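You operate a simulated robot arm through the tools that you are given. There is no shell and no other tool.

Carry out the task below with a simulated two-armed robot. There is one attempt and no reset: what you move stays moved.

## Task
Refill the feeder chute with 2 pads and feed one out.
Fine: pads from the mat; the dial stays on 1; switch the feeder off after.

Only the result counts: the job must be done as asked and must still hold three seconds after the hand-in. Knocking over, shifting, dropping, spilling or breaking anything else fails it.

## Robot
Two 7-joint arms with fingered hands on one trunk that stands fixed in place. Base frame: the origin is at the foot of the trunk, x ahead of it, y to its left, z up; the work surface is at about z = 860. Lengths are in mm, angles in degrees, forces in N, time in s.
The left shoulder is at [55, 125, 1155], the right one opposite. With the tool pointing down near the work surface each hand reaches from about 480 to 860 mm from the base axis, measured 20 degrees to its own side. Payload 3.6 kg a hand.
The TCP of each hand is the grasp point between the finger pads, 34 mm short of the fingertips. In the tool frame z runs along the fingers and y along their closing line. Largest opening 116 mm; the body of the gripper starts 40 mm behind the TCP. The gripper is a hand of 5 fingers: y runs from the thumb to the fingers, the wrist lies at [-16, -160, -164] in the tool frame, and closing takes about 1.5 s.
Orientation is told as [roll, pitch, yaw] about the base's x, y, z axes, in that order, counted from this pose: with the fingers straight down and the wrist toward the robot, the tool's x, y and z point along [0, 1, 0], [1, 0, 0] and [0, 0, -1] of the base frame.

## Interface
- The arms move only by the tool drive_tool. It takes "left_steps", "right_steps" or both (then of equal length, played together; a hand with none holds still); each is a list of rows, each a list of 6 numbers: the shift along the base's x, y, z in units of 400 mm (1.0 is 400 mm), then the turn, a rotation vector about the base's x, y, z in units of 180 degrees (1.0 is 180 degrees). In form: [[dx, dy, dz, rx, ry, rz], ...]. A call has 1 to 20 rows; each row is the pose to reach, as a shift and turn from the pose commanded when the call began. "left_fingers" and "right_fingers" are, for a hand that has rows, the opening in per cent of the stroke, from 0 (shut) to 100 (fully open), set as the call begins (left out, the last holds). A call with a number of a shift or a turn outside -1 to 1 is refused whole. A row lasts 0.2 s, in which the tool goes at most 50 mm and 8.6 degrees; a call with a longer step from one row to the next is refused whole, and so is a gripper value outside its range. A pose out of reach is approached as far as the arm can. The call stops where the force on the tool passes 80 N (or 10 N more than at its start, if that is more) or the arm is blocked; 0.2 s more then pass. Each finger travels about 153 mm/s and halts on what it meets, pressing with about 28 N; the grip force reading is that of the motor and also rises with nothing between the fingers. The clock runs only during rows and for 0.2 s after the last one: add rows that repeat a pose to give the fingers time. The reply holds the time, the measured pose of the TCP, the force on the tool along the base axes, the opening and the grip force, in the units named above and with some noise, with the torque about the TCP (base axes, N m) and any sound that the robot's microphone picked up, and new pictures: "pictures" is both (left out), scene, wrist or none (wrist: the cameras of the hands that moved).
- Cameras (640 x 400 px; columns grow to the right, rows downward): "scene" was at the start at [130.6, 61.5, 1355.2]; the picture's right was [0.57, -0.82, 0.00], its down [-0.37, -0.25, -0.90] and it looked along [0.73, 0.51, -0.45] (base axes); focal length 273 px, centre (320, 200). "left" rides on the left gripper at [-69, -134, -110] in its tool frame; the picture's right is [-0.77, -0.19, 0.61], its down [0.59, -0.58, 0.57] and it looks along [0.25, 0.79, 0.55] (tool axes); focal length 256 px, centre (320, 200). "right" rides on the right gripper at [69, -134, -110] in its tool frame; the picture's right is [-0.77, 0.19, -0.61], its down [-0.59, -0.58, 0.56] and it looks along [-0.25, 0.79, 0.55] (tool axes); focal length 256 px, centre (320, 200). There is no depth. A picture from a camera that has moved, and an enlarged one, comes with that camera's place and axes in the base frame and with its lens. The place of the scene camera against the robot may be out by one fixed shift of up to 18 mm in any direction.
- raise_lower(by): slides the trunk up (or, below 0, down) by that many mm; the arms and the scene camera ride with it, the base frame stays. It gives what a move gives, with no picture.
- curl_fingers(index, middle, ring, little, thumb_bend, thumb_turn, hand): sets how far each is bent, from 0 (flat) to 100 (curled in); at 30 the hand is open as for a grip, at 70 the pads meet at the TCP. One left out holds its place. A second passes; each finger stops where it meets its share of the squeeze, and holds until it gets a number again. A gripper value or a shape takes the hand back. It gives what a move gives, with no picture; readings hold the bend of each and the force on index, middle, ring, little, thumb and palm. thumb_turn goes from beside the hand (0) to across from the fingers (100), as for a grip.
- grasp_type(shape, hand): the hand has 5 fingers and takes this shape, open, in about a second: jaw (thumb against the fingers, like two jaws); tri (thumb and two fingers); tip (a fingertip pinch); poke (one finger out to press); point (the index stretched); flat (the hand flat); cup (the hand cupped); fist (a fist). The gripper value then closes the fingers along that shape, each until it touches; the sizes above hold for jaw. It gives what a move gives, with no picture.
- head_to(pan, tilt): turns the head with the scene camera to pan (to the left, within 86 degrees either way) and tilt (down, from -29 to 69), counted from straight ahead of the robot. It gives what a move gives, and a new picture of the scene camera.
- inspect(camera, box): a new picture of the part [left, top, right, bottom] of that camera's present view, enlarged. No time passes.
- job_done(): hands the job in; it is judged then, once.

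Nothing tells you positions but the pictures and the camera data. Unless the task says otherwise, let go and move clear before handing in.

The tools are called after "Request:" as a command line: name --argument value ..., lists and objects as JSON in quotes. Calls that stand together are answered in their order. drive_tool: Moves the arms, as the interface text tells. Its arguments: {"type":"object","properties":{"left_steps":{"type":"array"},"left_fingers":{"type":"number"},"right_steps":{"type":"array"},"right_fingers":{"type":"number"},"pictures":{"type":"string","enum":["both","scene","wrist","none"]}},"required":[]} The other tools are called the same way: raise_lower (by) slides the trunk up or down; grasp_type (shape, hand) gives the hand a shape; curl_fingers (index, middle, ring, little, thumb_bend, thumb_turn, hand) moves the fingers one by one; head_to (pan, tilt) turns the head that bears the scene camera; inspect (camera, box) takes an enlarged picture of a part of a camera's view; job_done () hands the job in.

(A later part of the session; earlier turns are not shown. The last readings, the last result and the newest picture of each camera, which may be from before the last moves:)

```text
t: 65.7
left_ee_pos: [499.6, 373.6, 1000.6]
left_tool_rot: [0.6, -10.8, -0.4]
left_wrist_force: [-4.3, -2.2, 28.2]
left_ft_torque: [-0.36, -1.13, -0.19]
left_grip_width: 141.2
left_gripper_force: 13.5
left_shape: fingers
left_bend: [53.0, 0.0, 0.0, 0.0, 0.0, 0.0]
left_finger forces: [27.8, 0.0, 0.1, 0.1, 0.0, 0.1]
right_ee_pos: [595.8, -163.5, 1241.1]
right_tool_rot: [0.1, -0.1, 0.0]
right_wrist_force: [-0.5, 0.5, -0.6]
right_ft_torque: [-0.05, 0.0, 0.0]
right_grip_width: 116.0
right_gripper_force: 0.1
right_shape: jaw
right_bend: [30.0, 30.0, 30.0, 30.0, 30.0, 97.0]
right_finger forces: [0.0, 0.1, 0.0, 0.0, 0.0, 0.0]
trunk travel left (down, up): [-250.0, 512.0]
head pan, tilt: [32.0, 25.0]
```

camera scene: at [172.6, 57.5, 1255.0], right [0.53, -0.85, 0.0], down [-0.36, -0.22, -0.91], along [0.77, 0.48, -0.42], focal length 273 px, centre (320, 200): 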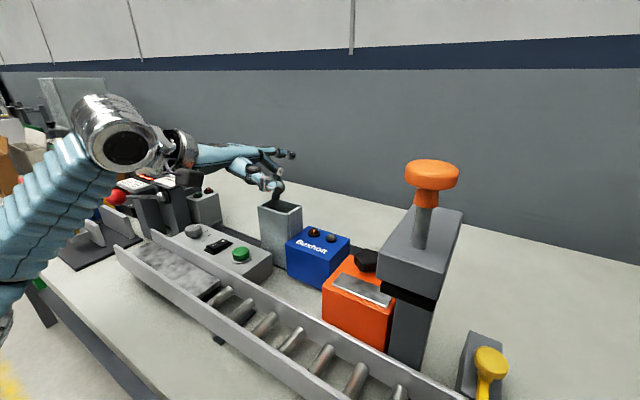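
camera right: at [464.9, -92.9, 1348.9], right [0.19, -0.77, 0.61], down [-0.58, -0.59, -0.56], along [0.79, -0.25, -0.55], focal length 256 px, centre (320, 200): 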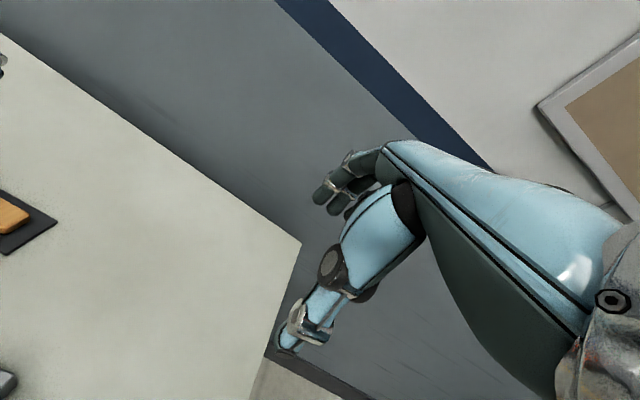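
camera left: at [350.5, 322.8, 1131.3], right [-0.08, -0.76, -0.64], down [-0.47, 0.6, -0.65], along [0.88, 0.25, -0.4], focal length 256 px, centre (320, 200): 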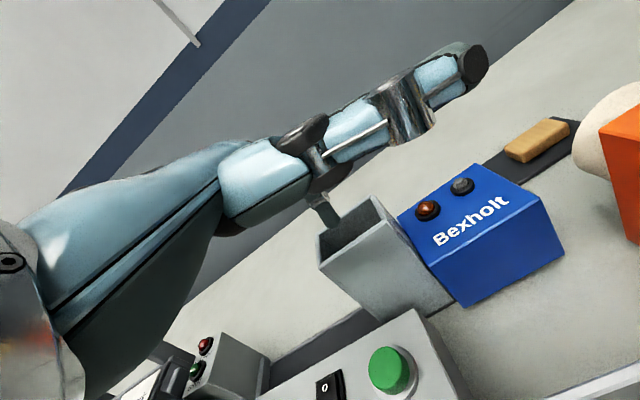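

The contact height stayed constant over a wide y-range, which is odd. I'll lift out and look inside the chute again.

Request:
drive_tool --left_steps '[[0, 0.01, 0.05, 0, 0, 0], [0, 0.03, 0.15, 0, 0, 0], [0, 0.05, 0.25, 0, 0, 0], [0.05, 0.06, 0.35, 0, 0.03, 0], [0.1, 0.06, 0.42, 0, 0.057, 0], [0.1, 0.06, 0.42, 0, 0.057, 0]]' --pictures "wrist"

Request:
inspect --camera "left" --box '[360, 240, 520, 360]'

```text
t: 67.0
left_ee_pos: [543.4, 403.6, 1164.0]
left_tool_rot: [0.3, 0.1, -0.1]
left_wrist_force: [1.1, 0.4, 0.4]
left_ft_torque: [-0.02, 0.02, -0.01]
left_grip_width: 141.3
left_gripper_force: 0.0
left_shape: fingers
left_bend: [51.0, 0.0, 0.0, 0.0, 0.0, 0.0]
left_finger forces: [0.1, 0.0, 0.0, 0.0, 0.1, 0.0]
right_ee_pos: [599.0, -160.7, 1238.5]
right_tool_rot: [-0.1, 0.1, 0.1]
right_wrist_force: [0.8, 0.5, 0.8]
right_ft_torque: [0.0, 0.03, 0.01]
right_grip_width: 116.0
right_gripper_force: 0.1
right_shape: jaw
right_bend: [30.0, 30.0, 30.0, 30.0, 30.0, 97.0]
right_finger forces: [0.0, 0.0, 0.1, 0.0, 0.0, 0.0]
trunk travel left (down, up): [-250.0, 512.0]
head pan, tilt: [32.0, 25.0]
camera left: at [409.6, 334.1, 1273.1], right [-0.19, -0.77, -0.61], down [-0.58, 0.59, -0.56], along [0.8, 0.25, -0.55], focal length 256 px, centre (320, 200)
```

left: 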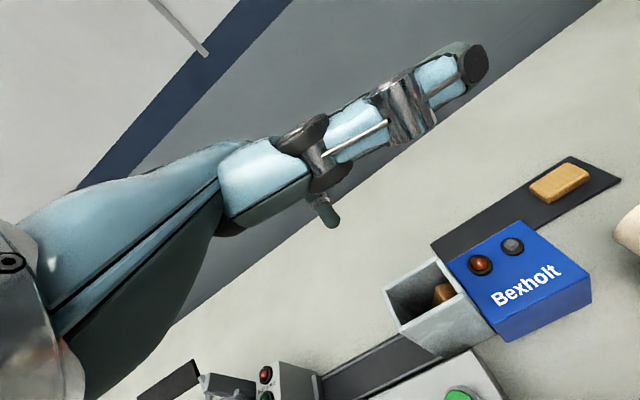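

```text
3.33 times, centred on (440, 300) of left
camera zoom: at [409.6, 334.1, 1273.1], right [-0.19, -0.77, -0.61], down [-0.58, 0.59, -0.56], along [0.8, 0.25, -0.55], focal length 853 px, centre (-80, -133)
```

zoom: 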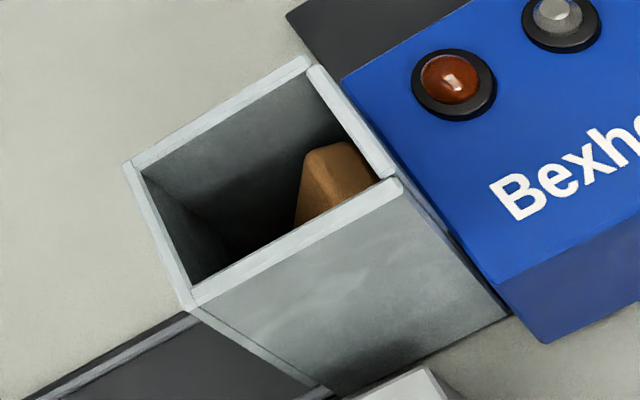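

The pad's top is now at the −y (right) wall. I'll move the camera above the chute for a clear look.

Request:
drive_tool --left_steps '[[0.08, 0.03, 0, 0, 0.02, 0], [0.16, 0.06, 0, 0, 0.045, 0], [0.22, 0.08, 0, 0, 0.067, 0], [0.22, 0.08, 0, 0, 0.067, 0]]' --pictures "wrist"

Request:
inspect --camera "left" --box '[380, 250, 540, 370]'

```text
t: 68.0
left_ee_pos: [633.9, 433.3, 1163.0]
left_tool_rot: [0.3, 12.3, -0.4]
left_wrist_force: [0.2, -0.1, -1.4]
left_ft_torque: [0.0, -0.03, 0.01]
left_grip_width: 141.8
left_gripper_force: 0.0
left_shape: fingers
left_bend: [51.0, 0.0, 0.0, 0.0, 0.0, 0.0]
left_finger forces: [0.0, 0.0, 0.0, 0.1, 0.0, 0.0]
right_ee_pos: [601.8, -159.6, 1239.7]
right_tool_rot: [0.0, 0.1, 0.0]
right_wrist_force: [0.3, 0.7, 0.3]
right_ft_torque: [-0.02, -0.03, -0.01]
right_grip_width: 116.0
right_gripper_force: 0.0
right_shape: jaw
right_bend: [30.0, 30.0, 30.0, 30.0, 30.0, 97.0]
right_finger forces: [0.1, 0.0, 0.0, 0.0, 0.0, 0.0]
trunk travel left (down, up): [-250.0, 512.0]
head pan, tilt: [32.0, 25.0]
camera left: at [525.7, 365.0, 1298.7], right [-0.32, -0.76, -0.56], down [-0.68, 0.6, -0.43], along [0.66, 0.25, -0.71], focal length 256 px, centre (320, 200)
```

left: 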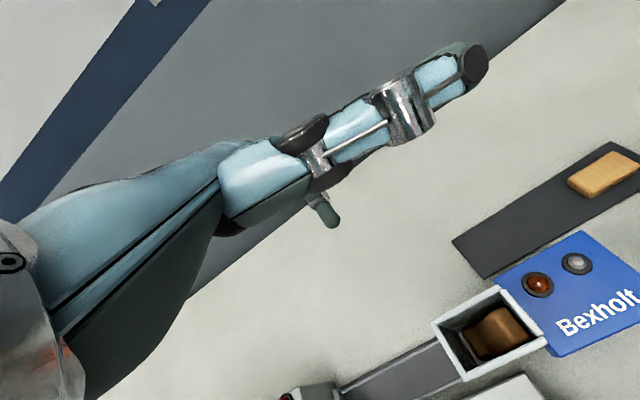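

```text
3.33 times, centred on (460, 310) of left
camera zoom: at [525.7, 365.0, 1298.7], right [-0.32, -0.76, -0.56], down [-0.68, 0.6, -0.43], along [0.66, 0.25, -0.71], focal length 853 px, centre (-147, -167)
```

zoom: 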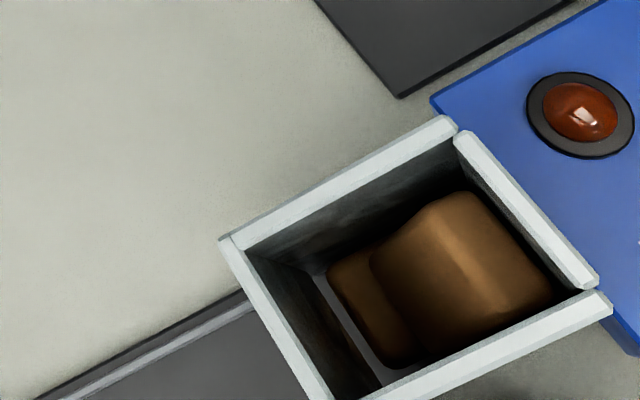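

The upper pad now leans ~35° with its upper end on the right wall and its base mid-floor. Pushing down on its upper end should slide it flat. I'll bring the index tip over that end.

Request:
drive_tool --left_steps '[[-0.08, -0.04, 0, 0, -0.03, 0], [-0.16, -0.08, 0, 0, -0.065, 0], [-0.24, -0.12, 0, 0, -0.1, 0], [-0.325, -0.156, 0, 0, -0.124, 0], [-0.325, -0.156, -0.1, 0, -0.124, 0], [-0.325, -0.156, -0.2, 0, -0.124, 0], [-0.325, -0.156, -0.3, 0, -0.124, 0], [-0.325, -0.156, -0.38, 0, -0.124, 0], [-0.325, -0.156, -0.38, 0, -0.124, 0]]' --pictures "none"

Request:
inspect --camera "scene" --box '[220, 110, 348, 230]'

Request:
inspect --camera "left" --box '[240, 120, 400, 240]'

```text
t: 70.0
left_ee_pos: [500.4, 366.1, 1013.5]
left_tool_rot: [0.5, -10.1, -0.2]
left_wrist_force: [-0.1, -0.4, 0.0]
left_ft_torque: [0.02, 0.0, 0.0]
left_grip_width: 141.3
left_gripper_force: 0.0
left_shape: fingers
left_bend: [51.0, 0.0, 0.0, 0.0, 0.0, 0.0]
left_finger forces: [0.1, 0.0, 0.0, 0.0, 0.1, 0.0]
right_ee_pos: [599.8, -161.7, 1240.3]
right_tool_rot: [0.0, 0.0, 0.2]
right_wrist_force: [-0.8, 0.0, 0.5]
right_ft_torque: [-0.04, 0.02, -0.02]
right_grip_width: 115.9
right_gripper_force: 0.0
right_shape: jaw
right_bend: [30.0, 30.0, 30.0, 30.0, 30.0, 97.0]
right_finger forces: [0.0, 0.1, 0.0, 0.1, 0.0, 0.0]
trunk travel left (down, up): [-250.0, 512.0]
head pan, tilt: [32.0, 25.0]
```

```text
3.33 times, centred on (284, 170) of scene
camera zoom: at [172.6, 57.6, 1255.0], right [0.53, -0.85, 0.0], down [-0.36, -0.22, -0.91], along [0.77, 0.48, -0.42], focal length 910 px, centre (440, 300)
```

zoom: 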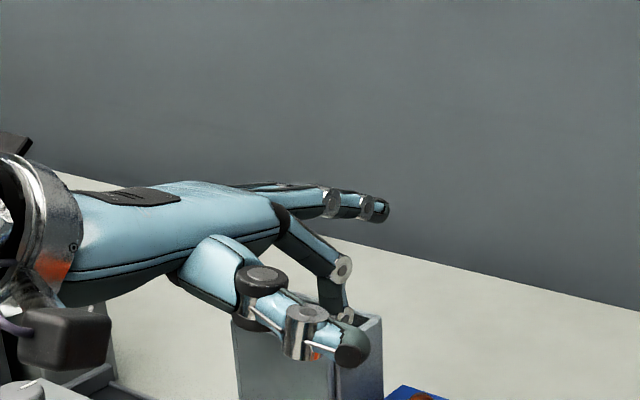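

```text
3.33 times, centred on (320, 180) of left
camera zoom: at [347.9, 298.5, 1097.8], right [-0.08, -0.76, -0.64], down [-0.47, 0.6, -0.65], along [0.88, 0.25, -0.4], focal length 853 px, centre (320, 267)
```

zoom: 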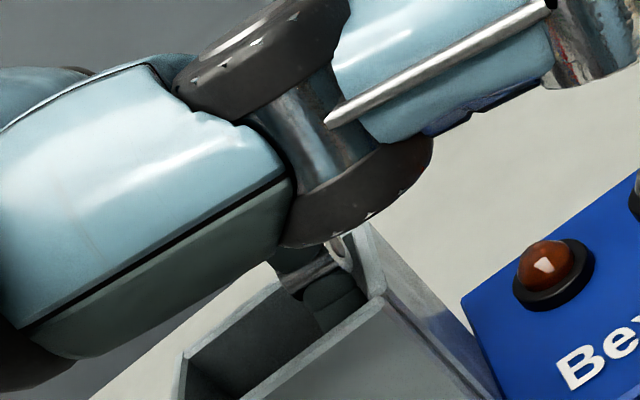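

The fingertip is inside the mouth near the right wall. I'll shift +3 mm in y and press down in small steps.

Request:
drive_tool --left_steps '[[0, 0.0075, 0, 0, 0, 0], [0, 0.0075, -0.015, 0, 0, 0], [0, 0.0075, -0.03, 0, 0, 0], [0, 0.0075, -0.03, 0, 0, 0]]' --pictures "none"

Request:
drive_tool --left_steps '[[0, 0, -0.01, 0, 0, 0], [0, 0, -0.02, 0, 0, 0], [0, 0, -0.02, 0, 0, 0]]' --pictures "none"

```text
t: 71.0
left_ee_pos: [499.1, 372.4, 1003.1]
left_tool_rot: [0.6, -10.4, -0.2]
left_wrist_force: [0.4, 1.6, 9.9]
left_ft_torque: [-0.03, -0.36, -0.04]
left_grip_width: 141.7
left_gripper_force: 4.2
left_shape: fingers
left_bend: [50.0, 0.0, 0.0, 0.0, 0.0, 0.0]
left_finger forces: [8.9, 0.0, 0.1, 0.1, 0.1, 0.0]
right_ee_pos: [597.4, -162.8, 1240.2]
right_tool_rot: [0.1, 0.0, 0.1]
right_wrist_force: [-0.5, -0.6, -0.5]
right_ft_torque: [-0.02, 0.01, -0.01]
right_grip_width: 115.9
right_gripper_force: 0.1
right_shape: jaw
right_bend: [30.0, 30.0, 30.0, 30.0, 30.0, 97.0]
right_finger forces: [0.1, 0.0, 0.0, 0.1, 0.0, 0.0]
trunk travel left (down, up): [-250.0, 512.0]
head pan, tilt: [32.0, 25.0]
```

```text
t: 71.8
left_ee_pos: [498.9, 371.6, 999.6]
left_tool_rot: [0.7, -11.1, -0.3]
left_wrist_force: [-5.4, 1.7, 35.5]
left_ft_torque: [-0.23, -1.43, 0.0]
left_grip_width: 141.7
left_gripper_force: 17.3
left_shape: fingers
left_bend: [48.0, 0.0, 0.0, 0.0, 0.0, 0.0]
left_finger forces: [35.3, 0.0, 0.0, 0.0, 0.0, 0.1]
right_ee_pos: [594.4, -163.6, 1242.9]
right_tool_rot: [0.1, -0.2, 0.1]
right_wrist_force: [0.2, 0.8, -0.1]
right_ft_torque: [0.02, 0.03, 0.02]
right_grip_width: 115.9
right_gripper_force: 0.0
right_shape: jaw
right_bend: [30.0, 30.0, 30.0, 30.0, 30.0, 97.0]
right_finger forces: [0.1, 0.0, 0.0, 0.1, 0.0, 0.0]
trunk travel left (down, up): [-250.0, 512.0]
head pan, tilt: [32.0, 25.0]
```

The leaning pad is self-locking under a mid-span push. Pressing closer to the wall end gives better leverage; I'll ease up, move 6 mm toward −y and press again.

Request:
drive_tool --left_steps '[[0, 0, 0.03, 0, 0, 0], [0, -0.014, 0.03, 0, 0, 0], [0, -0.014, 0.012, 0, 0, 0], [0, -0.014, 0.012, 0, 0, 0]]' --pictures "none"

Request:
drive_tool --left_steps '[[0, 0, -0.01, 0, 0, 0], [0, 0, -0.018, 0, 0, 0], [0, 0, -0.018, 0, 0, 0]]' --pictures "none"

```text
t: 72.8
left_ee_pos: [500.0, 366.4, 999.5]
left_tool_rot: [0.6, -10.3, -0.3]
left_wrist_force: [-2.4, 0.9, 10.9]
left_ft_torque: [-0.18, -0.44, 0.04]
left_grip_width: 141.7
left_gripper_force: 7.1
left_shape: fingers
left_bend: [50.0, 0.0, 0.0, 0.0, 0.0, 0.0]
left_finger forces: [13.4, 0.0, 0.0, 0.0, 0.0, 0.1]
right_ee_pos: [596.9, -162.6, 1241.3]
right_tool_rot: [0.0, 0.0, 0.1]
right_wrist_force: [-0.4, -0.8, -0.5]
right_ft_torque: [0.0, 0.02, 0.0]
right_grip_width: 115.7
right_gripper_force: 0.0
right_shape: jaw
right_bend: [30.0, 30.0, 30.0, 30.0, 30.0, 97.0]
right_finger forces: [0.0, 0.0, 0.0, 0.0, 0.0, 0.1]
trunk travel left (down, up): [-250.0, 512.0]
head pan, tilt: [32.0, 25.0]
```

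```text
t: 73.7
left_ee_pos: [498.2, 367.1, 996.3]
left_tool_rot: [0.6, -11.0, -0.3]
left_wrist_force: [-8.2, 3.4, 31.7]
left_ft_torque: [-0.53, -1.39, 0.07]
left_grip_width: 141.9
left_gripper_force: 20.6
left_shape: fingers
left_bend: [47.0, 0.0, 0.0, 0.0, 0.0, 0.0]
left_finger forces: [40.6, 0.0, 0.0, 0.1, 0.1, 0.0]
right_ee_pos: [594.7, -163.1, 1241.1]
right_tool_rot: [0.0, -0.2, 0.1]
right_wrist_force: [0.3, -0.1, 0.3]
right_ft_torque: [-0.01, -0.01, -0.01]
right_grip_width: 115.9
right_gripper_force: 0.1
right_shape: jaw
right_bend: [30.0, 30.0, 30.0, 30.0, 30.0, 97.0]
right_finger forces: [0.1, 0.0, 0.0, 0.1, 0.0, 0.1]
trunk travel left (down, up): [-250.0, 512.0]
head pan, tilt: [32.0, 25.0]
```

It gave ~3 mm. Pressing a little further.

Request:
drive_tool --left_steps '[[0, 0, -0.008, 0, 0, 0], [0, 0, -0.016, 0, 0, 0], [0, 0, -0.016, 0, 0, 0]]' --pictures "none"

```text
t: 74.5
left_ee_pos: [496.8, 365.9, 992.7]
left_tool_rot: [0.6, -11.7, -0.4]
left_wrist_force: [-12.9, 2.2, 47.6]
left_ft_torque: [-0.79, -2.12, 0.02]
left_grip_width: 141.9
left_gripper_force: 29.4
left_shape: fingers
left_bend: [46.0, 0.0, 0.0, 0.0, 0.0, 0.0]
left_finger forces: [58.9, 0.0, 0.0, 0.1, 0.0, 0.0]
right_ee_pos: [592.4, -163.9, 1243.4]
right_tool_rot: [0.1, -0.3, -0.1]
right_wrist_force: [0.0, 0.5, -0.5]
right_ft_torque: [0.0, 0.02, 0.0]
right_grip_width: 115.9
right_gripper_force: 0.0
right_shape: jaw
right_bend: [30.0, 30.0, 30.0, 30.0, 30.0, 97.0]
right_finger forces: [0.0, 0.0, 0.0, 0.0, 0.0, 0.0]
trunk travel left (down, up): [-250.0, 512.0]
head pan, tilt: [32.0, 25.0]
```

Not sliding under safe force, so I'll stop pressing. The feed itself moves the bottom pad toward +y, which should carry the leaning pad's base along and let it drop flat. I'll lift out, re-check the chute, and go to the control box.

Request:
drive_tool --left_steps '[[0, 0.005, 0.05, 0, 0, 0], [0, 0.01, 0.15, 0, 0, 0], [0, 0.01, 0.25, 0, 0, 0], [0.05, 0.06, 0.35, 0, 0.03, 0], [0.11, 0.09, 0.42, 0, 0.057, 0], [0.11, 0.09, 0.42, 0, 0.057, 0]]' --pictures "wrist"

Request:
inspect --camera "left" --box '[380, 230, 540, 350]'

```text
t: 75.8
left_ee_pos: [543.9, 404.4, 1151.2]
left_tool_rot: [0.3, 0.0, -0.3]
left_wrist_force: [0.0, 0.3, -0.2]
left_ft_torque: [0.04, 0.05, -0.04]
left_grip_width: 141.3
left_gripper_force: 0.2
left_shape: fingers
left_bend: [51.0, 0.0, 0.0, 0.0, 0.0, 0.0]
left_finger forces: [0.1, 0.1, 0.0, 0.0, 0.0, 0.0]
right_ee_pos: [600.2, -160.1, 1240.6]
right_tool_rot: [-0.1, 0.1, 0.1]
right_wrist_force: [-0.3, 0.0, 0.1]
right_ft_torque: [-0.06, 0.0, -0.01]
right_grip_width: 115.8
right_gripper_force: 0.1
right_shape: jaw
right_bend: [30.0, 30.0, 30.0, 30.0, 30.0, 97.0]
right_finger forces: [0.0, 0.0, 0.0, 0.0, 0.0, 0.0]
trunk travel left (down, up): [-250.0, 512.0]
head pan, tilt: [32.0, 25.0]
camera left: at [410.5, 335.2, 1260.6], right [-0.19, -0.77, -0.62], down [-0.58, 0.59, -0.56], along [0.8, 0.25, -0.55], focal length 256 px, centre (320, 200)
```

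left: 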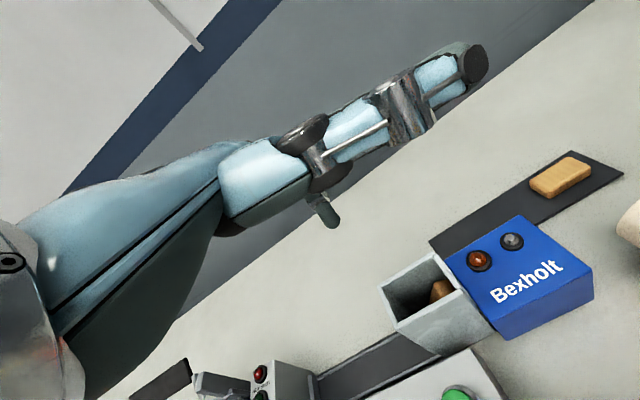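

```text
3.33 times, centred on (460, 290) of left
camera zoom: at [410.5, 335.2, 1260.6], right [-0.19, -0.77, -0.62], down [-0.58, 0.59, -0.56], along [0.8, 0.25, -0.55], focal length 853 px, centre (-147, -100)
```

zoom: 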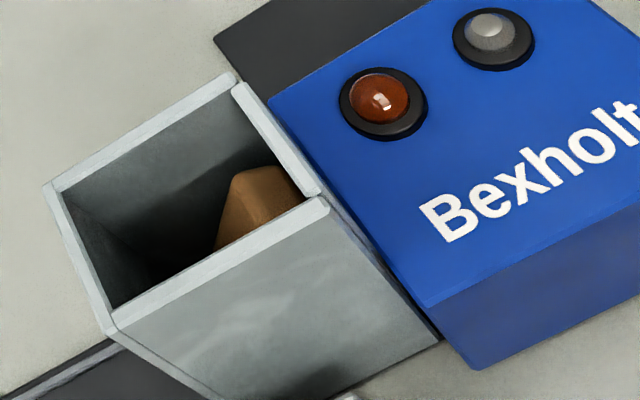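

The pad leans a bit more now. I'll go on to the control box: moving the index over the rocker switch area at safe height.

Request:
drive_tool --left_steps '[[-0.08, 0.05, 0, 0, 0, 0], [-0.16, 0.1, 0, 0, 0, 0], [-0.24, 0.15, 0, 0, 0, 0], [-0.33, 0.2065, 0, 0, 0, 0], [-0.33, 0.2065, -0.1, 0, 0, 0], [-0.33, 0.2065, -0.2, 0, 0, 0], [-0.33, 0.2065, -0.25, 0, 0, 0], [-0.33, 0.2065, -0.25, 0, 0, 0]]'

Request:
inspect --camera "scene" --box '[160, 180, 300, 300]'

Request:
inspect --camera "left" --box '[240, 160, 480, 340]'

```text
t: 77.7
left_ee_pos: [412.2, 485.8, 1051.3]
left_tool_rot: [0.4, 0.0, -0.3]
left_wrist_force: [-0.5, 0.7, -0.3]
left_ft_torque: [-0.03, 0.01, 0.02]
left_grip_width: 141.0
left_gripper_force: 0.0
left_shape: fingers
left_bend: [51.0, 0.0, 0.0, 0.0, 0.0, 0.0]
left_finger forces: [0.0, 0.0, 0.0, 0.0, 0.0, 0.0]
right_ee_pos: [598.5, -162.5, 1240.8]
right_tool_rot: [0.0, 0.0, 0.1]
right_wrist_force: [0.4, -0.2, 0.5]
right_ft_torque: [0.01, 0.02, -0.05]
right_grip_width: 115.8
right_gripper_force: 0.2
right_shape: jaw
right_bend: [30.0, 30.0, 30.0, 30.0, 30.0, 97.0]
right_finger forces: [0.0, 0.1, 0.0, 0.1, 0.0, 0.0]
trunk travel left (down, up): [-250.0, 512.0]
head pan, tilt: [32.0, 25.0]
camera scene: at [172.6, 57.8, 1254.9], right [0.53, -0.85, 0.0], down [-0.36, -0.22, -0.91], along [0.77, 0.48, -0.42], focal length 273 px, centre (320, 200)
camera left: at [277.7, 416.9, 1160.7], right [-0.19, -0.76, -0.62], down [-0.57, 0.6, -0.56], along [0.8, 0.25, -0.55], focal length 256 px, centre (320, 200)
```

scene: 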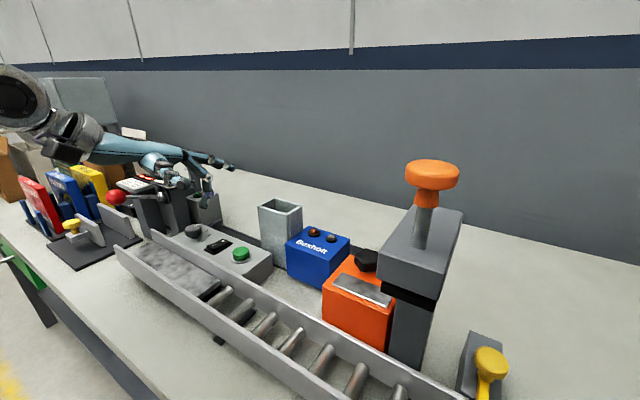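
left: 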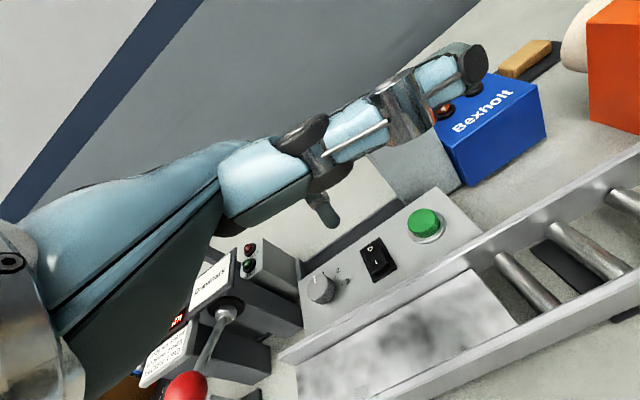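

```text
3.33 times, centred on (230, 240) of scene
camera zoom: at [172.6, 57.8, 1254.9], right [0.53, -0.85, 0.0], down [-0.36, -0.22, -0.91], along [0.77, 0.48, -0.42], focal length 910 px, centre (620, 67)
```

zoom: 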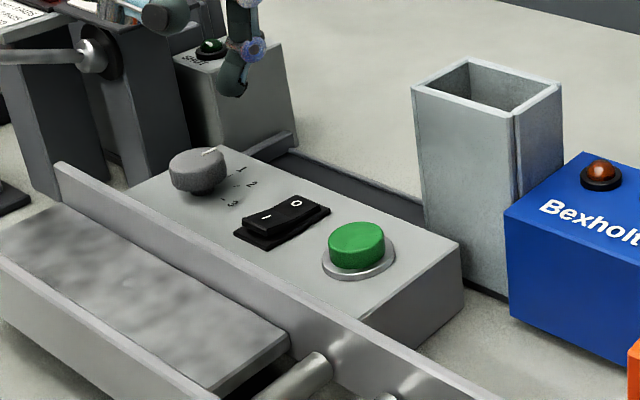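

```text
2.22 times, centred on (360, 250) of left
camera zoom: at [277.7, 416.9, 1160.7], right [-0.19, -0.76, -0.62], down [-0.57, 0.6, -0.56], along [0.8, 0.25, -0.55], focal length 569 px, centre (231, 89)
```

zoom: 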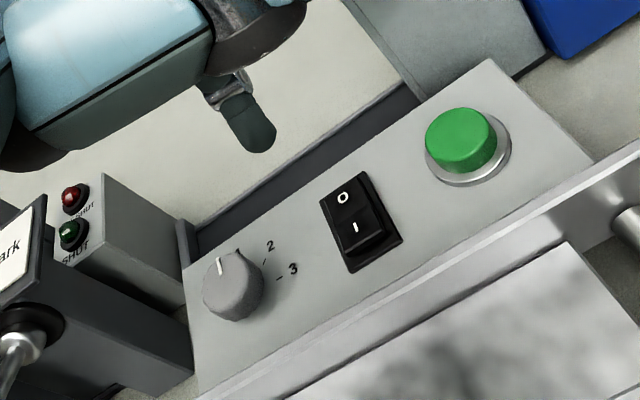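

Dial is on 1 and the rocker's O side is down (off). Index tip is at about TCP+(36, −8, −44). I'll lower onto the I side of the rocker at (453, 482).

Request:
drive_tool --left_steps '[[0.012, 0.01, -0.06, 0, 0, 0], [0.012, 0.01, -0.13, 0, 0, 0], [0.012, 0.01, -0.185, 0, 0, 0], [0.012, 0.01, -0.185, 0, 0, 0]]' --pictures "none"

Request:
inspect --camera "left" --box '[240, 160, 400, 280]'

Request:
inspect --camera "scene" --box '[170, 190, 270, 275]'

```text
t: 78.7
left_ee_pos: [415.2, 490.2, 976.4]
left_tool_rot: [0.6, 0.1, -0.4]
left_wrist_force: [-0.1, -0.5, 0.0]
left_ft_torque: [0.05, 0.0, 0.04]
left_grip_width: 141.0
left_gripper_force: 0.1
left_shape: fingers
left_bend: [51.0, 0.0, 0.0, 0.0, 0.0, 0.0]
left_finger forces: [0.0, 0.0, 0.0, 0.0, 0.0, 0.0]
right_ee_pos: [598.8, -162.2, 1241.5]
right_tool_rot: [0.0, 0.1, 0.2]
right_wrist_force: [0.4, 0.6, 0.1]
right_ft_torque: [0.01, -0.01, 0.01]
right_grip_width: 116.1
right_gripper_force: 0.1
right_shape: jaw
right_bend: [30.0, 30.0, 30.0, 30.0, 30.0, 97.0]
right_finger forces: [0.1, 0.0, 0.1, 0.0, 0.0, 0.0]
trunk travel left (down, up): [-250.0, 512.0]
head pan, tilt: [32.0, 25.0]
```

```text
3.33 times, centred on (320, 220) of left
camera zoom: at [282.0, 421.2, 1085.9], right [-0.19, -0.76, -0.62], down [-0.57, 0.6, -0.56], along [0.8, 0.25, -0.55], focal length 853 px, centre (320, 133)
```

zoom: 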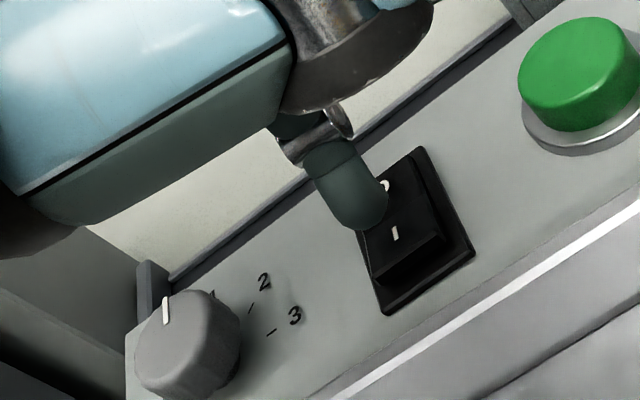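

```text
4.71 times, centred on (220, 232) of scene
camera zoom: at [172.5, 57.7, 1255.0], right [0.53, -0.85, 0.0], down [-0.36, -0.22, -0.91], along [0.77, 0.48, -0.42], focal length 1285 px, centre (791, 47)
```

zoom: 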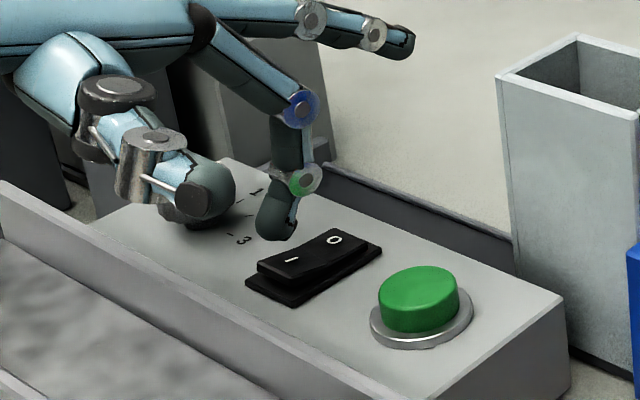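

The tip is ~10 mm above and ~5 mm too far +y. Correcting and pressing the I side.

Request:
drive_tool --left_steps '[[0.002, -0.0125, 0, 0, 0, 0], [0.002, -0.0125, -0.02, 0, 0, 0], [0.002, -0.0125, -0.028, 0, 0, 0], [0.002, -0.0125, -0.028, 0, 0, 0]]' --pictures "none"

Request:
inspect --camera "scene" --box '[170, 190, 270, 275]'

```text
t: 79.7
left_ee_pos: [416.9, 484.3, 966.8]
left_tool_rot: [0.4, 0.0, -0.3]
left_wrist_force: [0.6, -0.3, -0.7]
left_ft_torque: [-0.02, 0.03, 0.01]
left_grip_width: 141.2
left_gripper_force: 0.1
left_shape: fingers
left_bend: [51.0, 0.0, 0.0, 0.0, 0.0, 0.0]
left_finger forces: [0.1, 0.1, 0.0, 0.0, 0.0, 0.1]
right_ee_pos: [598.8, -161.2, 1240.0]
right_tool_rot: [0.0, 0.0, 0.0]
right_wrist_force: [0.2, 0.3, 0.4]
right_ft_torque: [-0.02, -0.02, 0.03]
right_grip_width: 115.9
right_gripper_force: 0.0
right_shape: jaw
right_bend: [30.0, 30.0, 30.0, 30.0, 30.0, 97.0]
right_finger forces: [0.1, 0.1, 0.1, 0.0, 0.0, 0.1]
trunk travel left (down, up): [-250.0, 512.0]
head pan, tilt: [32.0, 25.0]
```

```text
4.71 times, centred on (220, 232) of scene
camera zoom: at [172.7, 57.9, 1254.9], right [0.53, -0.85, 0.0], down [-0.36, -0.22, -0.91], along [0.77, 0.48, -0.42], focal length 1285 px, centre (791, 47)
```

zoom: 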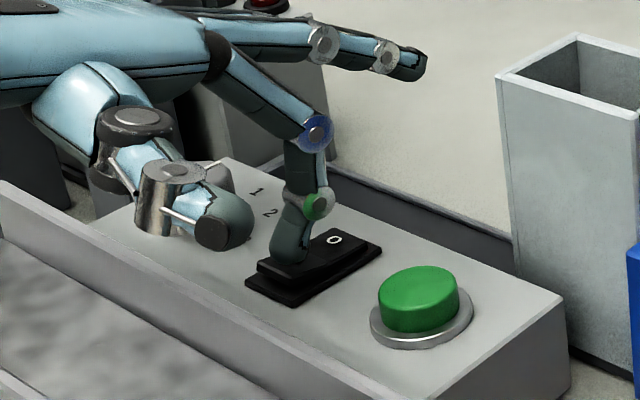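

Tip is right over the I side. Pressing down in small steps.

Request:
drive_tool --left_steps '[[0, 0, -0.008, 0, 0, 0], [0, 0, -0.015, 0, 0, 0], [0, 0, -0.015, 0, 0, 0]]' --pictures "none"

Request:
inspect --camera "scene" --box '[170, 190, 270, 275]'

```text
t: 80.5
left_ee_pos: [417.0, 483.8, 961.2]
left_tool_rot: [0.5, 0.2, -0.2]
left_wrist_force: [-0.2, 0.3, 1.7]
left_ft_torque: [-0.02, -0.01, 0.02]
left_grip_width: 141.0
left_gripper_force: 0.3
left_shape: fingers
left_bend: [51.0, 0.0, 0.0, 0.0, 0.0, 0.0]
left_finger forces: [1.1, 0.0, 0.0, 0.0, 0.0, 0.1]
right_ee_pos: [598.6, -162.4, 1240.4]
right_tool_rot: [0.1, 0.0, 0.1]
right_wrist_force: [0.0, -0.1, 0.6]
right_ft_torque: [0.01, 0.0, -0.01]
right_grip_width: 115.7
right_gripper_force: 0.1
right_shape: jaw
right_bend: [30.0, 30.0, 30.0, 30.0, 30.0, 97.0]
right_finger forces: [0.1, 0.1, 0.1, 0.0, 0.0, 0.0]
trunk travel left (down, up): [-250.0, 512.0]
head pan, tilt: [32.0, 25.0]
```

```text
4.71 times, centred on (220, 232) of scene
camera zoom: at [172.6, 57.8, 1254.9], right [0.53, -0.85, 0.0], down [-0.36, -0.22, -0.91], along [0.77, 0.48, -0.42], focal length 1285 px, centre (791, 47)
```

zoom: 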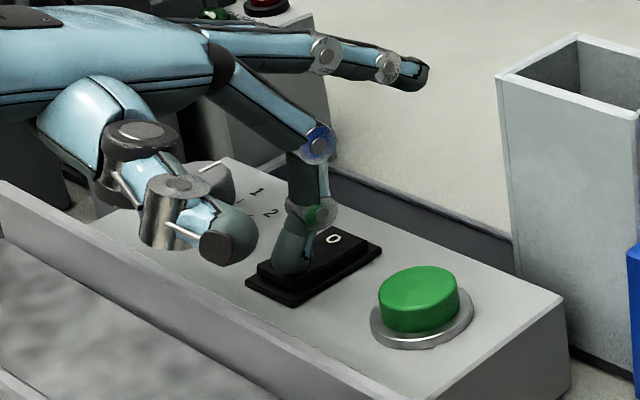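

Request:
drive_tool --left_steps '[[0, 0, -0.006, 0, 0, 0], [0, 0, -0.012, 0, 0, 0], [0, 0, -0.012, 0, 0, 0]]' --pictures "none"

Request:
inspect --camera "scene" --box '[170, 190, 270, 275]'

```text
t: 81.2
left_ee_pos: [417.8, 484.9, 957.1]
left_tool_rot: [0.5, -0.1, -0.2]
left_wrist_force: [-0.6, -0.2, 8.8]
left_ft_torque: [-0.09, -0.29, 0.03]
left_grip_width: 141.1
left_gripper_force: 4.1
left_shape: fingers
left_bend: [51.0, 0.0, 0.0, 0.0, 0.0, 0.0]
left_finger forces: [8.6, 0.0, 0.0, 0.0, 0.1, 0.0]
right_ee_pos: [598.7, -163.1, 1240.8]
right_tool_rot: [0.0, 0.0, 0.1]
right_wrist_force: [0.0, 0.1, 0.0]
right_ft_torque: [0.01, -0.02, -0.02]
right_grip_width: 115.8
right_gripper_force: 0.0
right_shape: jaw
right_bend: [30.0, 30.0, 30.0, 30.0, 30.0, 97.0]
right_finger forces: [0.1, 0.1, 0.0, 0.0, 0.0, 0.1]
trunk travel left (down, up): [-250.0, 512.0]
head pan, tilt: [32.0, 25.0]
```

```text
4.71 times, centred on (220, 232) of scene
camera zoom: at [172.0, 57.2, 1255.2], right [0.53, -0.85, 0.0], down [-0.36, -0.22, -0.91], along [0.77, 0.48, -0.42], focal length 1285 px, centre (791, 47)
```

zoom: 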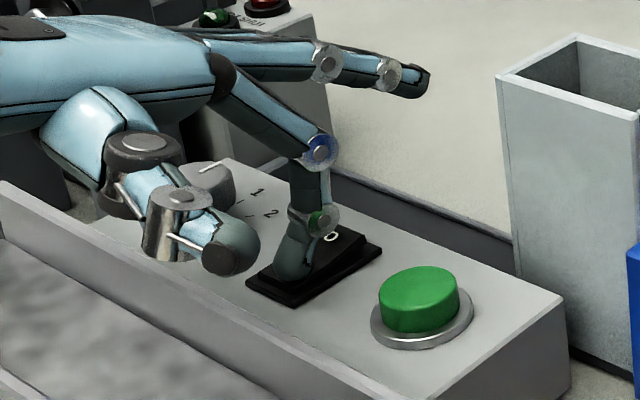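

The rocker seems to have tipped. Lifting to check.

Request:
drive_tool --left_steps '[[0, 0, 0.05, 0, 0, 0], [0, 0, 0.15, 0, 0, 0], [0, 0, 0.2, 0, 0, 0], [0, 0, 0.2, 0, 0, 0]]' --pictures "none"

Request:
inspect --camera "scene" --box '[170, 190, 270, 275]'

Request:
inspect --camera "left" --box '[280, 180, 480, 330]'

```text
t: 82.2
left_ee_pos: [418.9, 485.1, 1036.8]
left_tool_rot: [0.4, 0.0, -0.3]
left_wrist_force: [0.2, 0.2, 0.5]
left_ft_torque: [-0.01, 0.0, 0.02]
left_grip_width: 141.1
left_gripper_force: 0.1
left_shape: fingers
left_bend: [51.0, 0.0, 0.0, 0.0, 0.0, 0.0]
left_finger forces: [0.1, 0.0, 0.0, 0.0, 0.1, 0.0]
right_ee_pos: [598.5, -163.4, 1240.8]
right_tool_rot: [-0.1, -0.1, 0.1]
right_wrist_force: [0.8, -0.9, -0.1]
right_ft_torque: [-0.01, 0.04, -0.01]
right_grip_width: 115.9
right_gripper_force: 0.0
right_shape: jaw
right_bend: [30.0, 30.0, 30.0, 30.0, 30.0, 97.0]
right_finger forces: [0.0, 0.0, 0.0, 0.0, 0.0, 0.0]
trunk travel left (down, up): [-250.0, 512.0]
head pan, tilt: [32.0, 25.0]
```

```text
4.71 times, centred on (220, 232) of scene
camera zoom: at [172.7, 57.9, 1254.9], right [0.53, -0.85, 0.0], down [-0.36, -0.22, -0.91], along [0.77, 0.48, -0.42], focal length 1285 px, centre (791, 47)
```

zoom: 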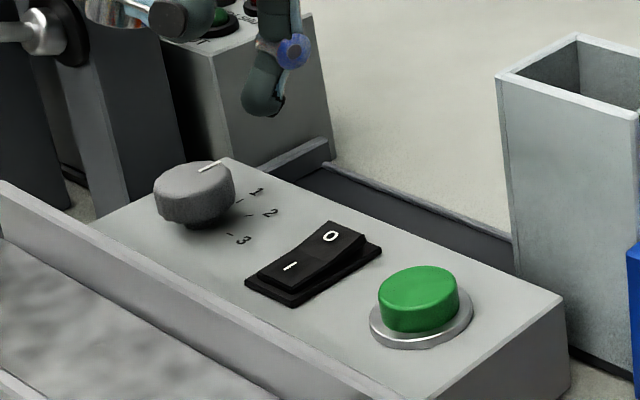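

```text
2.67 times, centred on (380, 255) of left
camera zoom: at [284.0, 416.2, 1146.0], right [-0.19, -0.76, -0.62], down [-0.57, 0.6, -0.56], along [0.8, 0.25, -0.55], focal length 683 px, centre (160, 53)
```

zoom: 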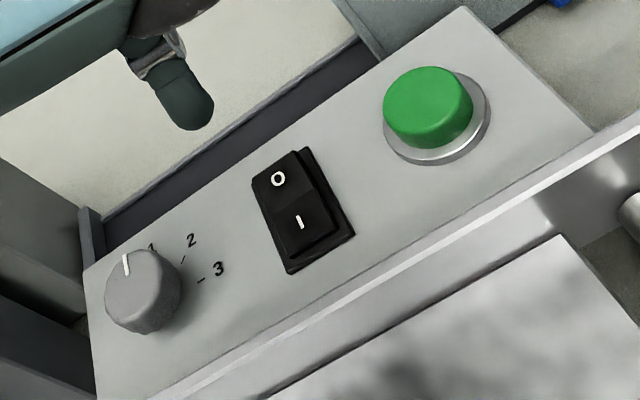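

The rocker is now on (I down), dial still on 1. Next, the green button at about (463, 414); moving the index above it.

Request:
drive_tool --left_steps '[[0.01, -0.08, 0, 0, 0, 0], [0.02, -0.154, 0, 0, 0, 0], [0.02, -0.154, -0.08, 0, 0, 0], [0.02, -0.154, -0.13, 0, 0, 0], [0.02, -0.154, -0.13, 0, 0, 0]]' --pictures "none"

Request:
inspect --camera "scene" --box '[180, 180, 300, 280]'

Request:
inspect --camera "left" --box '[240, 160, 400, 280]'

```text
t: 83.5
left_ee_pos: [425.6, 424.8, 984.0]
left_tool_rot: [0.5, 0.1, -0.3]
left_wrist_force: [-0.7, 0.4, 0.1]
left_ft_torque: [0.01, 0.0, 0.01]
left_grip_width: 141.3
left_gripper_force: 0.1
left_shape: fingers
left_bend: [51.0, 0.0, 0.0, 0.0, 0.0, 0.0]
left_finger forces: [0.0, 0.0, 0.1, 0.1, 0.0, 0.0]
right_ee_pos: [599.2, -161.8, 1241.8]
right_tool_rot: [0.0, 0.0, 0.2]
right_wrist_force: [0.1, -0.3, 0.3]
right_ft_torque: [-0.04, 0.0, -0.03]
right_grip_width: 115.8
right_gripper_force: 0.0
right_shape: jaw
right_bend: [30.0, 30.0, 30.0, 30.0, 30.0, 97.0]
right_finger forces: [0.0, 0.0, 0.0, 0.0, 0.0, 0.0]
trunk travel left (down, up): [-250.0, 512.0]
head pan, tilt: [32.0, 25.0]
```

```text
4.00 times, centred on (240, 230) of scene
camera zoom: at [172.6, 57.8, 1254.9], right [0.53, -0.85, 0.0], down [-0.36, -0.22, -0.91], along [0.77, 0.48, -0.42], focal length 1092 px, centre (640, 80)
```

zoom: 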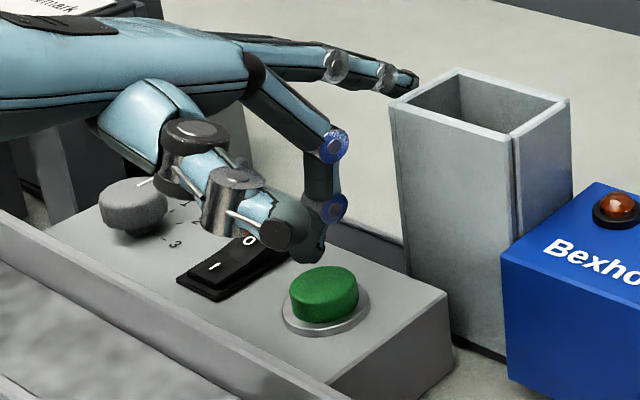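

```text
3.33 times, centred on (320, 220) of left
camera zoom: at [291.0, 355.3, 1093.4], right [-0.19, -0.76, -0.62], down [-0.57, 0.6, -0.56], along [0.8, 0.25, -0.55], focal length 853 px, centre (320, 133)
```

zoom: 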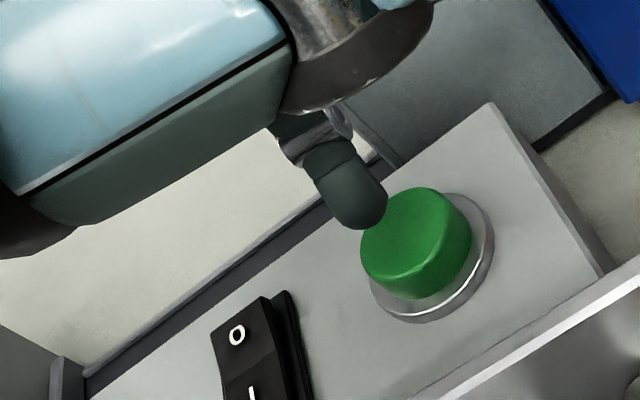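

Tip is ~16 mm above the button and ~5 mm off-centre. Correcting and pressing.

Request:
drive_tool --left_steps '[[0.01, -0.011, -0.015, 0, 0, 0], [0.01, -0.011, -0.03, 0, 0, 0], [0.01, -0.011, -0.036, 0, 0, 0]]' --pictures "none"

Request:
inspect --camera "scene" --box '[180, 180, 300, 280]'

```text
t: 84.2
left_ee_pos: [429.6, 418.7, 969.7]
left_tool_rot: [0.4, 0.1, -0.3]
left_wrist_force: [-0.2, -0.4, -0.2]
left_ft_torque: [0.0, -0.02, -0.02]
left_grip_width: 141.2
left_gripper_force: 0.1
left_shape: fingers
left_bend: [51.0, 0.0, 0.0, 0.0, 0.0, 0.0]
left_finger forces: [0.0, 0.1, 0.0, 0.0, 0.0, 0.0]
right_ee_pos: [598.4, -162.0, 1241.4]
right_tool_rot: [-0.1, -0.1, 0.1]
right_wrist_force: [-0.2, 1.0, 0.7]
right_ft_torque: [-0.03, -0.01, 0.02]
right_grip_width: 116.0
right_gripper_force: 0.0
right_shape: jaw
right_bend: [30.0, 30.0, 30.0, 30.0, 30.0, 97.0]
right_finger forces: [0.0, 0.0, 0.1, 0.0, 0.1, 0.0]
trunk travel left (down, up): [-250.0, 512.0]
head pan, tilt: [32.0, 25.0]
```

```text
4.00 times, centred on (240, 230) of scene
camera zoom: at [172.7, 57.7, 1254.9], right [0.53, -0.85, 0.0], down [-0.36, -0.22, -0.91], along [0.77, 0.48, -0.42], focal length 1092 px, centre (640, 80)
```

zoom: 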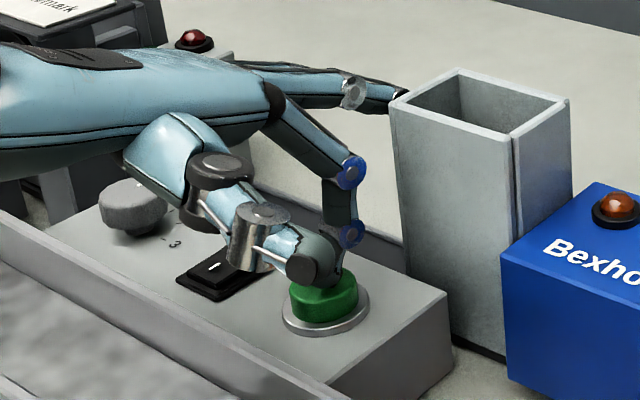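

Pressing the green button down.

Request:
drive_tool --left_steps '[[0, 0, -0.008, 0, 0, 0], [0, 0, -0.016, 0, 0, 0], [0, 0, -0.022, 0, 0, 0]]' --pictures "none"

```text
t: 85.0
left_ee_pos: [429.0, 419.2, 961.4]
left_tool_rot: [0.4, 0.0, -0.3]
left_wrist_force: [0.8, -0.4, 3.2]
left_ft_torque: [-0.02, -0.15, 0.02]
left_grip_width: 141.4
left_gripper_force: 2.1
left_shape: fingers
left_bend: [51.0, 0.0, 0.0, 0.0, 0.0, 0.0]
left_finger forces: [3.6, 0.0, 0.1, 0.0, 0.0, 0.0]
right_ee_pos: [598.7, -161.9, 1241.2]
right_tool_rot: [-0.1, 0.1, 0.1]
right_wrist_force: [-0.2, 0.5, -0.2]
right_ft_torque: [-0.02, 0.0, -0.02]
right_grip_width: 115.9
right_gripper_force: 0.1
right_shape: jaw
right_bend: [30.0, 30.0, 30.0, 30.0, 30.0, 97.0]
right_finger forces: [0.0, 0.0, 0.0, 0.1, 0.0, 0.0]
trunk travel left (down, up): [-250.0, 512.0]
head pan, tilt: [32.0, 25.0]
heard: click
```

I heard a click — the button registered. I'll lift away and watch what the feeder does.

Request:
drive_tool --left_steps '[[0, 0, 0.03, 0, 0, 0], [0, 0, 0.1, 0, 0, 0], [-0.02, 0.05, 0.18, 0, 0, 0], [-0.04, 0.12, 0.22, 0, 0, 0], [-0.04, 0.16, 0.22, 0, 0, 0]]'

Request:
inspect --camera "scene" --box '[170, 180, 310, 280]'

Request:
inspect --camera "left" --box '[280, 140, 480, 290]'

```text
t: 86.2
left_ee_pos: [414.6, 482.8, 1047.3]
left_tool_rot: [0.4, 0.1, -0.3]
left_wrist_force: [0.9, 0.1, 0.4]
left_ft_torque: [-0.03, 0.02, 0.0]
left_grip_width: 141.3
left_gripper_force: 0.0
left_shape: fingers
left_bend: [51.0, 0.0, 0.0, 0.0, 0.0, 0.0]
left_finger forces: [0.1, 0.1, 0.0, 0.0, 0.1, 0.0]
right_ee_pos: [598.9, -160.9, 1240.1]
right_tool_rot: [0.0, 0.1, 0.1]
right_wrist_force: [0.1, -0.2, 0.0]
right_ft_torque: [-0.03, 0.0, 0.0]
right_grip_width: 116.0
right_gripper_force: 0.1
right_shape: jaw
right_bend: [30.0, 30.0, 30.0, 30.0, 30.0, 97.0]
right_finger forces: [0.1, 0.0, 0.0, 0.0, 0.1, 0.0]
trunk travel left (down, up): [-250.0, 512.0]
head pan, tilt: [32.0, 25.0]
camera scene: at [172.8, 58.2, 1254.9], right [0.53, -0.85, 0.0], down [-0.36, -0.22, -0.91], along [0.77, 0.48, -0.42], focal length 273 px, centre (320, 200)
camera left: at [279.2, 414.0, 1156.8], right [-0.19, -0.76, -0.62], down [-0.57, 0.6, -0.56], along [0.8, 0.25, -0.55], focal length 256 px, centre (320, 200)
```

scene: 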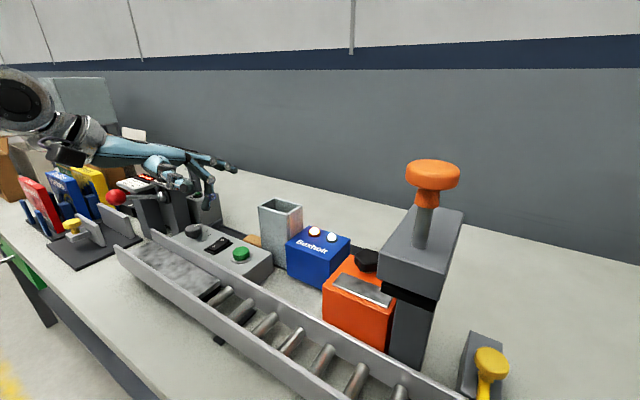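
left: 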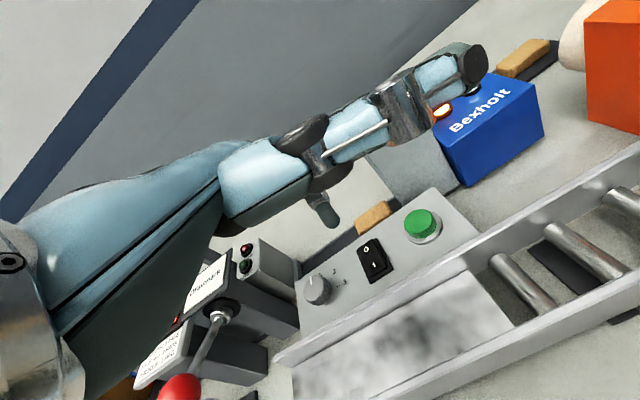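

```text
4.00 times, centred on (240, 230) of scene
camera zoom: at [172.8, 58.2, 1254.9], right [0.53, -0.85, 0.0], down [-0.36, -0.22, -0.91], along [0.77, 0.48, -0.42], focal length 1092 px, centre (640, 80)
```

zoom: 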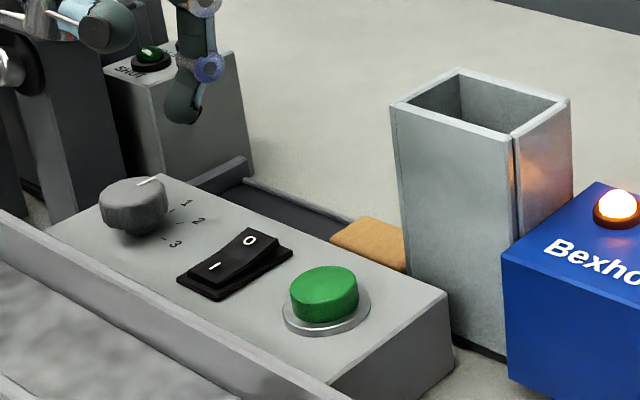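

```text
2.67 times, centred on (380, 215) of left
camera zoom: at [279.2, 414.0, 1156.8], right [-0.19, -0.76, -0.62], down [-0.57, 0.6, -0.56], along [0.8, 0.25, -0.55], focal length 683 px, centre (160, 160)
```

zoom: 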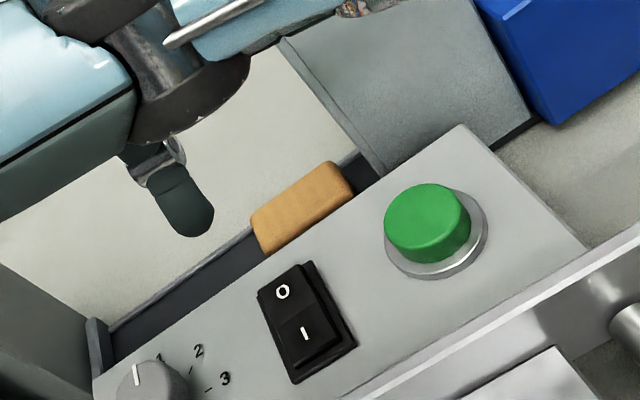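

A pad has come out on the tray beside the chute and the Bexholt lamps are lit. I'll wait a bit to see whether the cycle is complete before switching off.

Request:
drive_tool --left_steps '[[0, 0, 0, 0, 0, 0], [0, 0, 0, 0, 0, 0], [0, 0, 0, 0, 0, 0], [0, 0, 0, 0, 0, 0], [0, 0, 0, 0, 0, 0], [0, 0, 0, 0, 0, 0], [0, 0, 0, 0, 0, 0], [0, 0, 0, 0, 0, 0]]' --pictures "none"

Request:
inspect --camera "scene" --box '[200, 180, 360, 280]'

```text
t: 88.0
left_ee_pos: [412.5, 482.8, 1048.0]
left_tool_rot: [0.4, 0.1, -0.3]
left_wrist_force: [0.5, 0.2, -0.5]
left_ft_torque: [-0.02, -0.03, 0.04]
left_grip_width: 141.3
left_gripper_force: 0.0
left_shape: fingers
left_bend: [51.0, 0.0, 0.0, 0.0, 0.0, 0.0]
left_finger forces: [0.0, 0.0, 0.0, 0.0, 0.0, 0.0]
right_ee_pos: [597.8, -162.4, 1240.5]
right_tool_rot: [0.0, 0.0, 0.1]
right_wrist_force: [-0.4, -0.9, -0.4]
right_ft_torque: [-0.01, -0.01, 0.02]
right_grip_width: 116.4
right_gripper_force: 0.1
right_shape: jaw
right_bend: [30.0, 30.0, 30.0, 30.0, 30.0, 97.0]
right_finger forces: [0.0, 0.0, 0.1, 0.1, 0.0, 0.0]
trunk travel left (down, up): [-250.0, 512.0]
head pan, tilt: [32.0, 25.0]
```

```text
4.00 times, centred on (280, 230) of scene
camera zoom: at [172.7, 57.8, 1254.9], right [0.53, -0.85, 0.0], down [-0.36, -0.22, -0.91], along [0.77, 0.48, -0.42], focal length 1092 px, centre (480, 80)
```

zoom: 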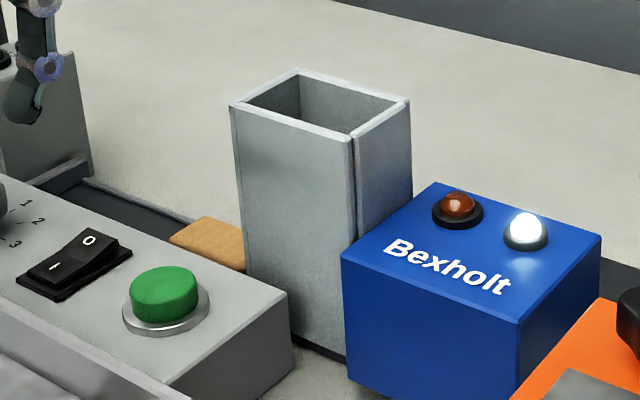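

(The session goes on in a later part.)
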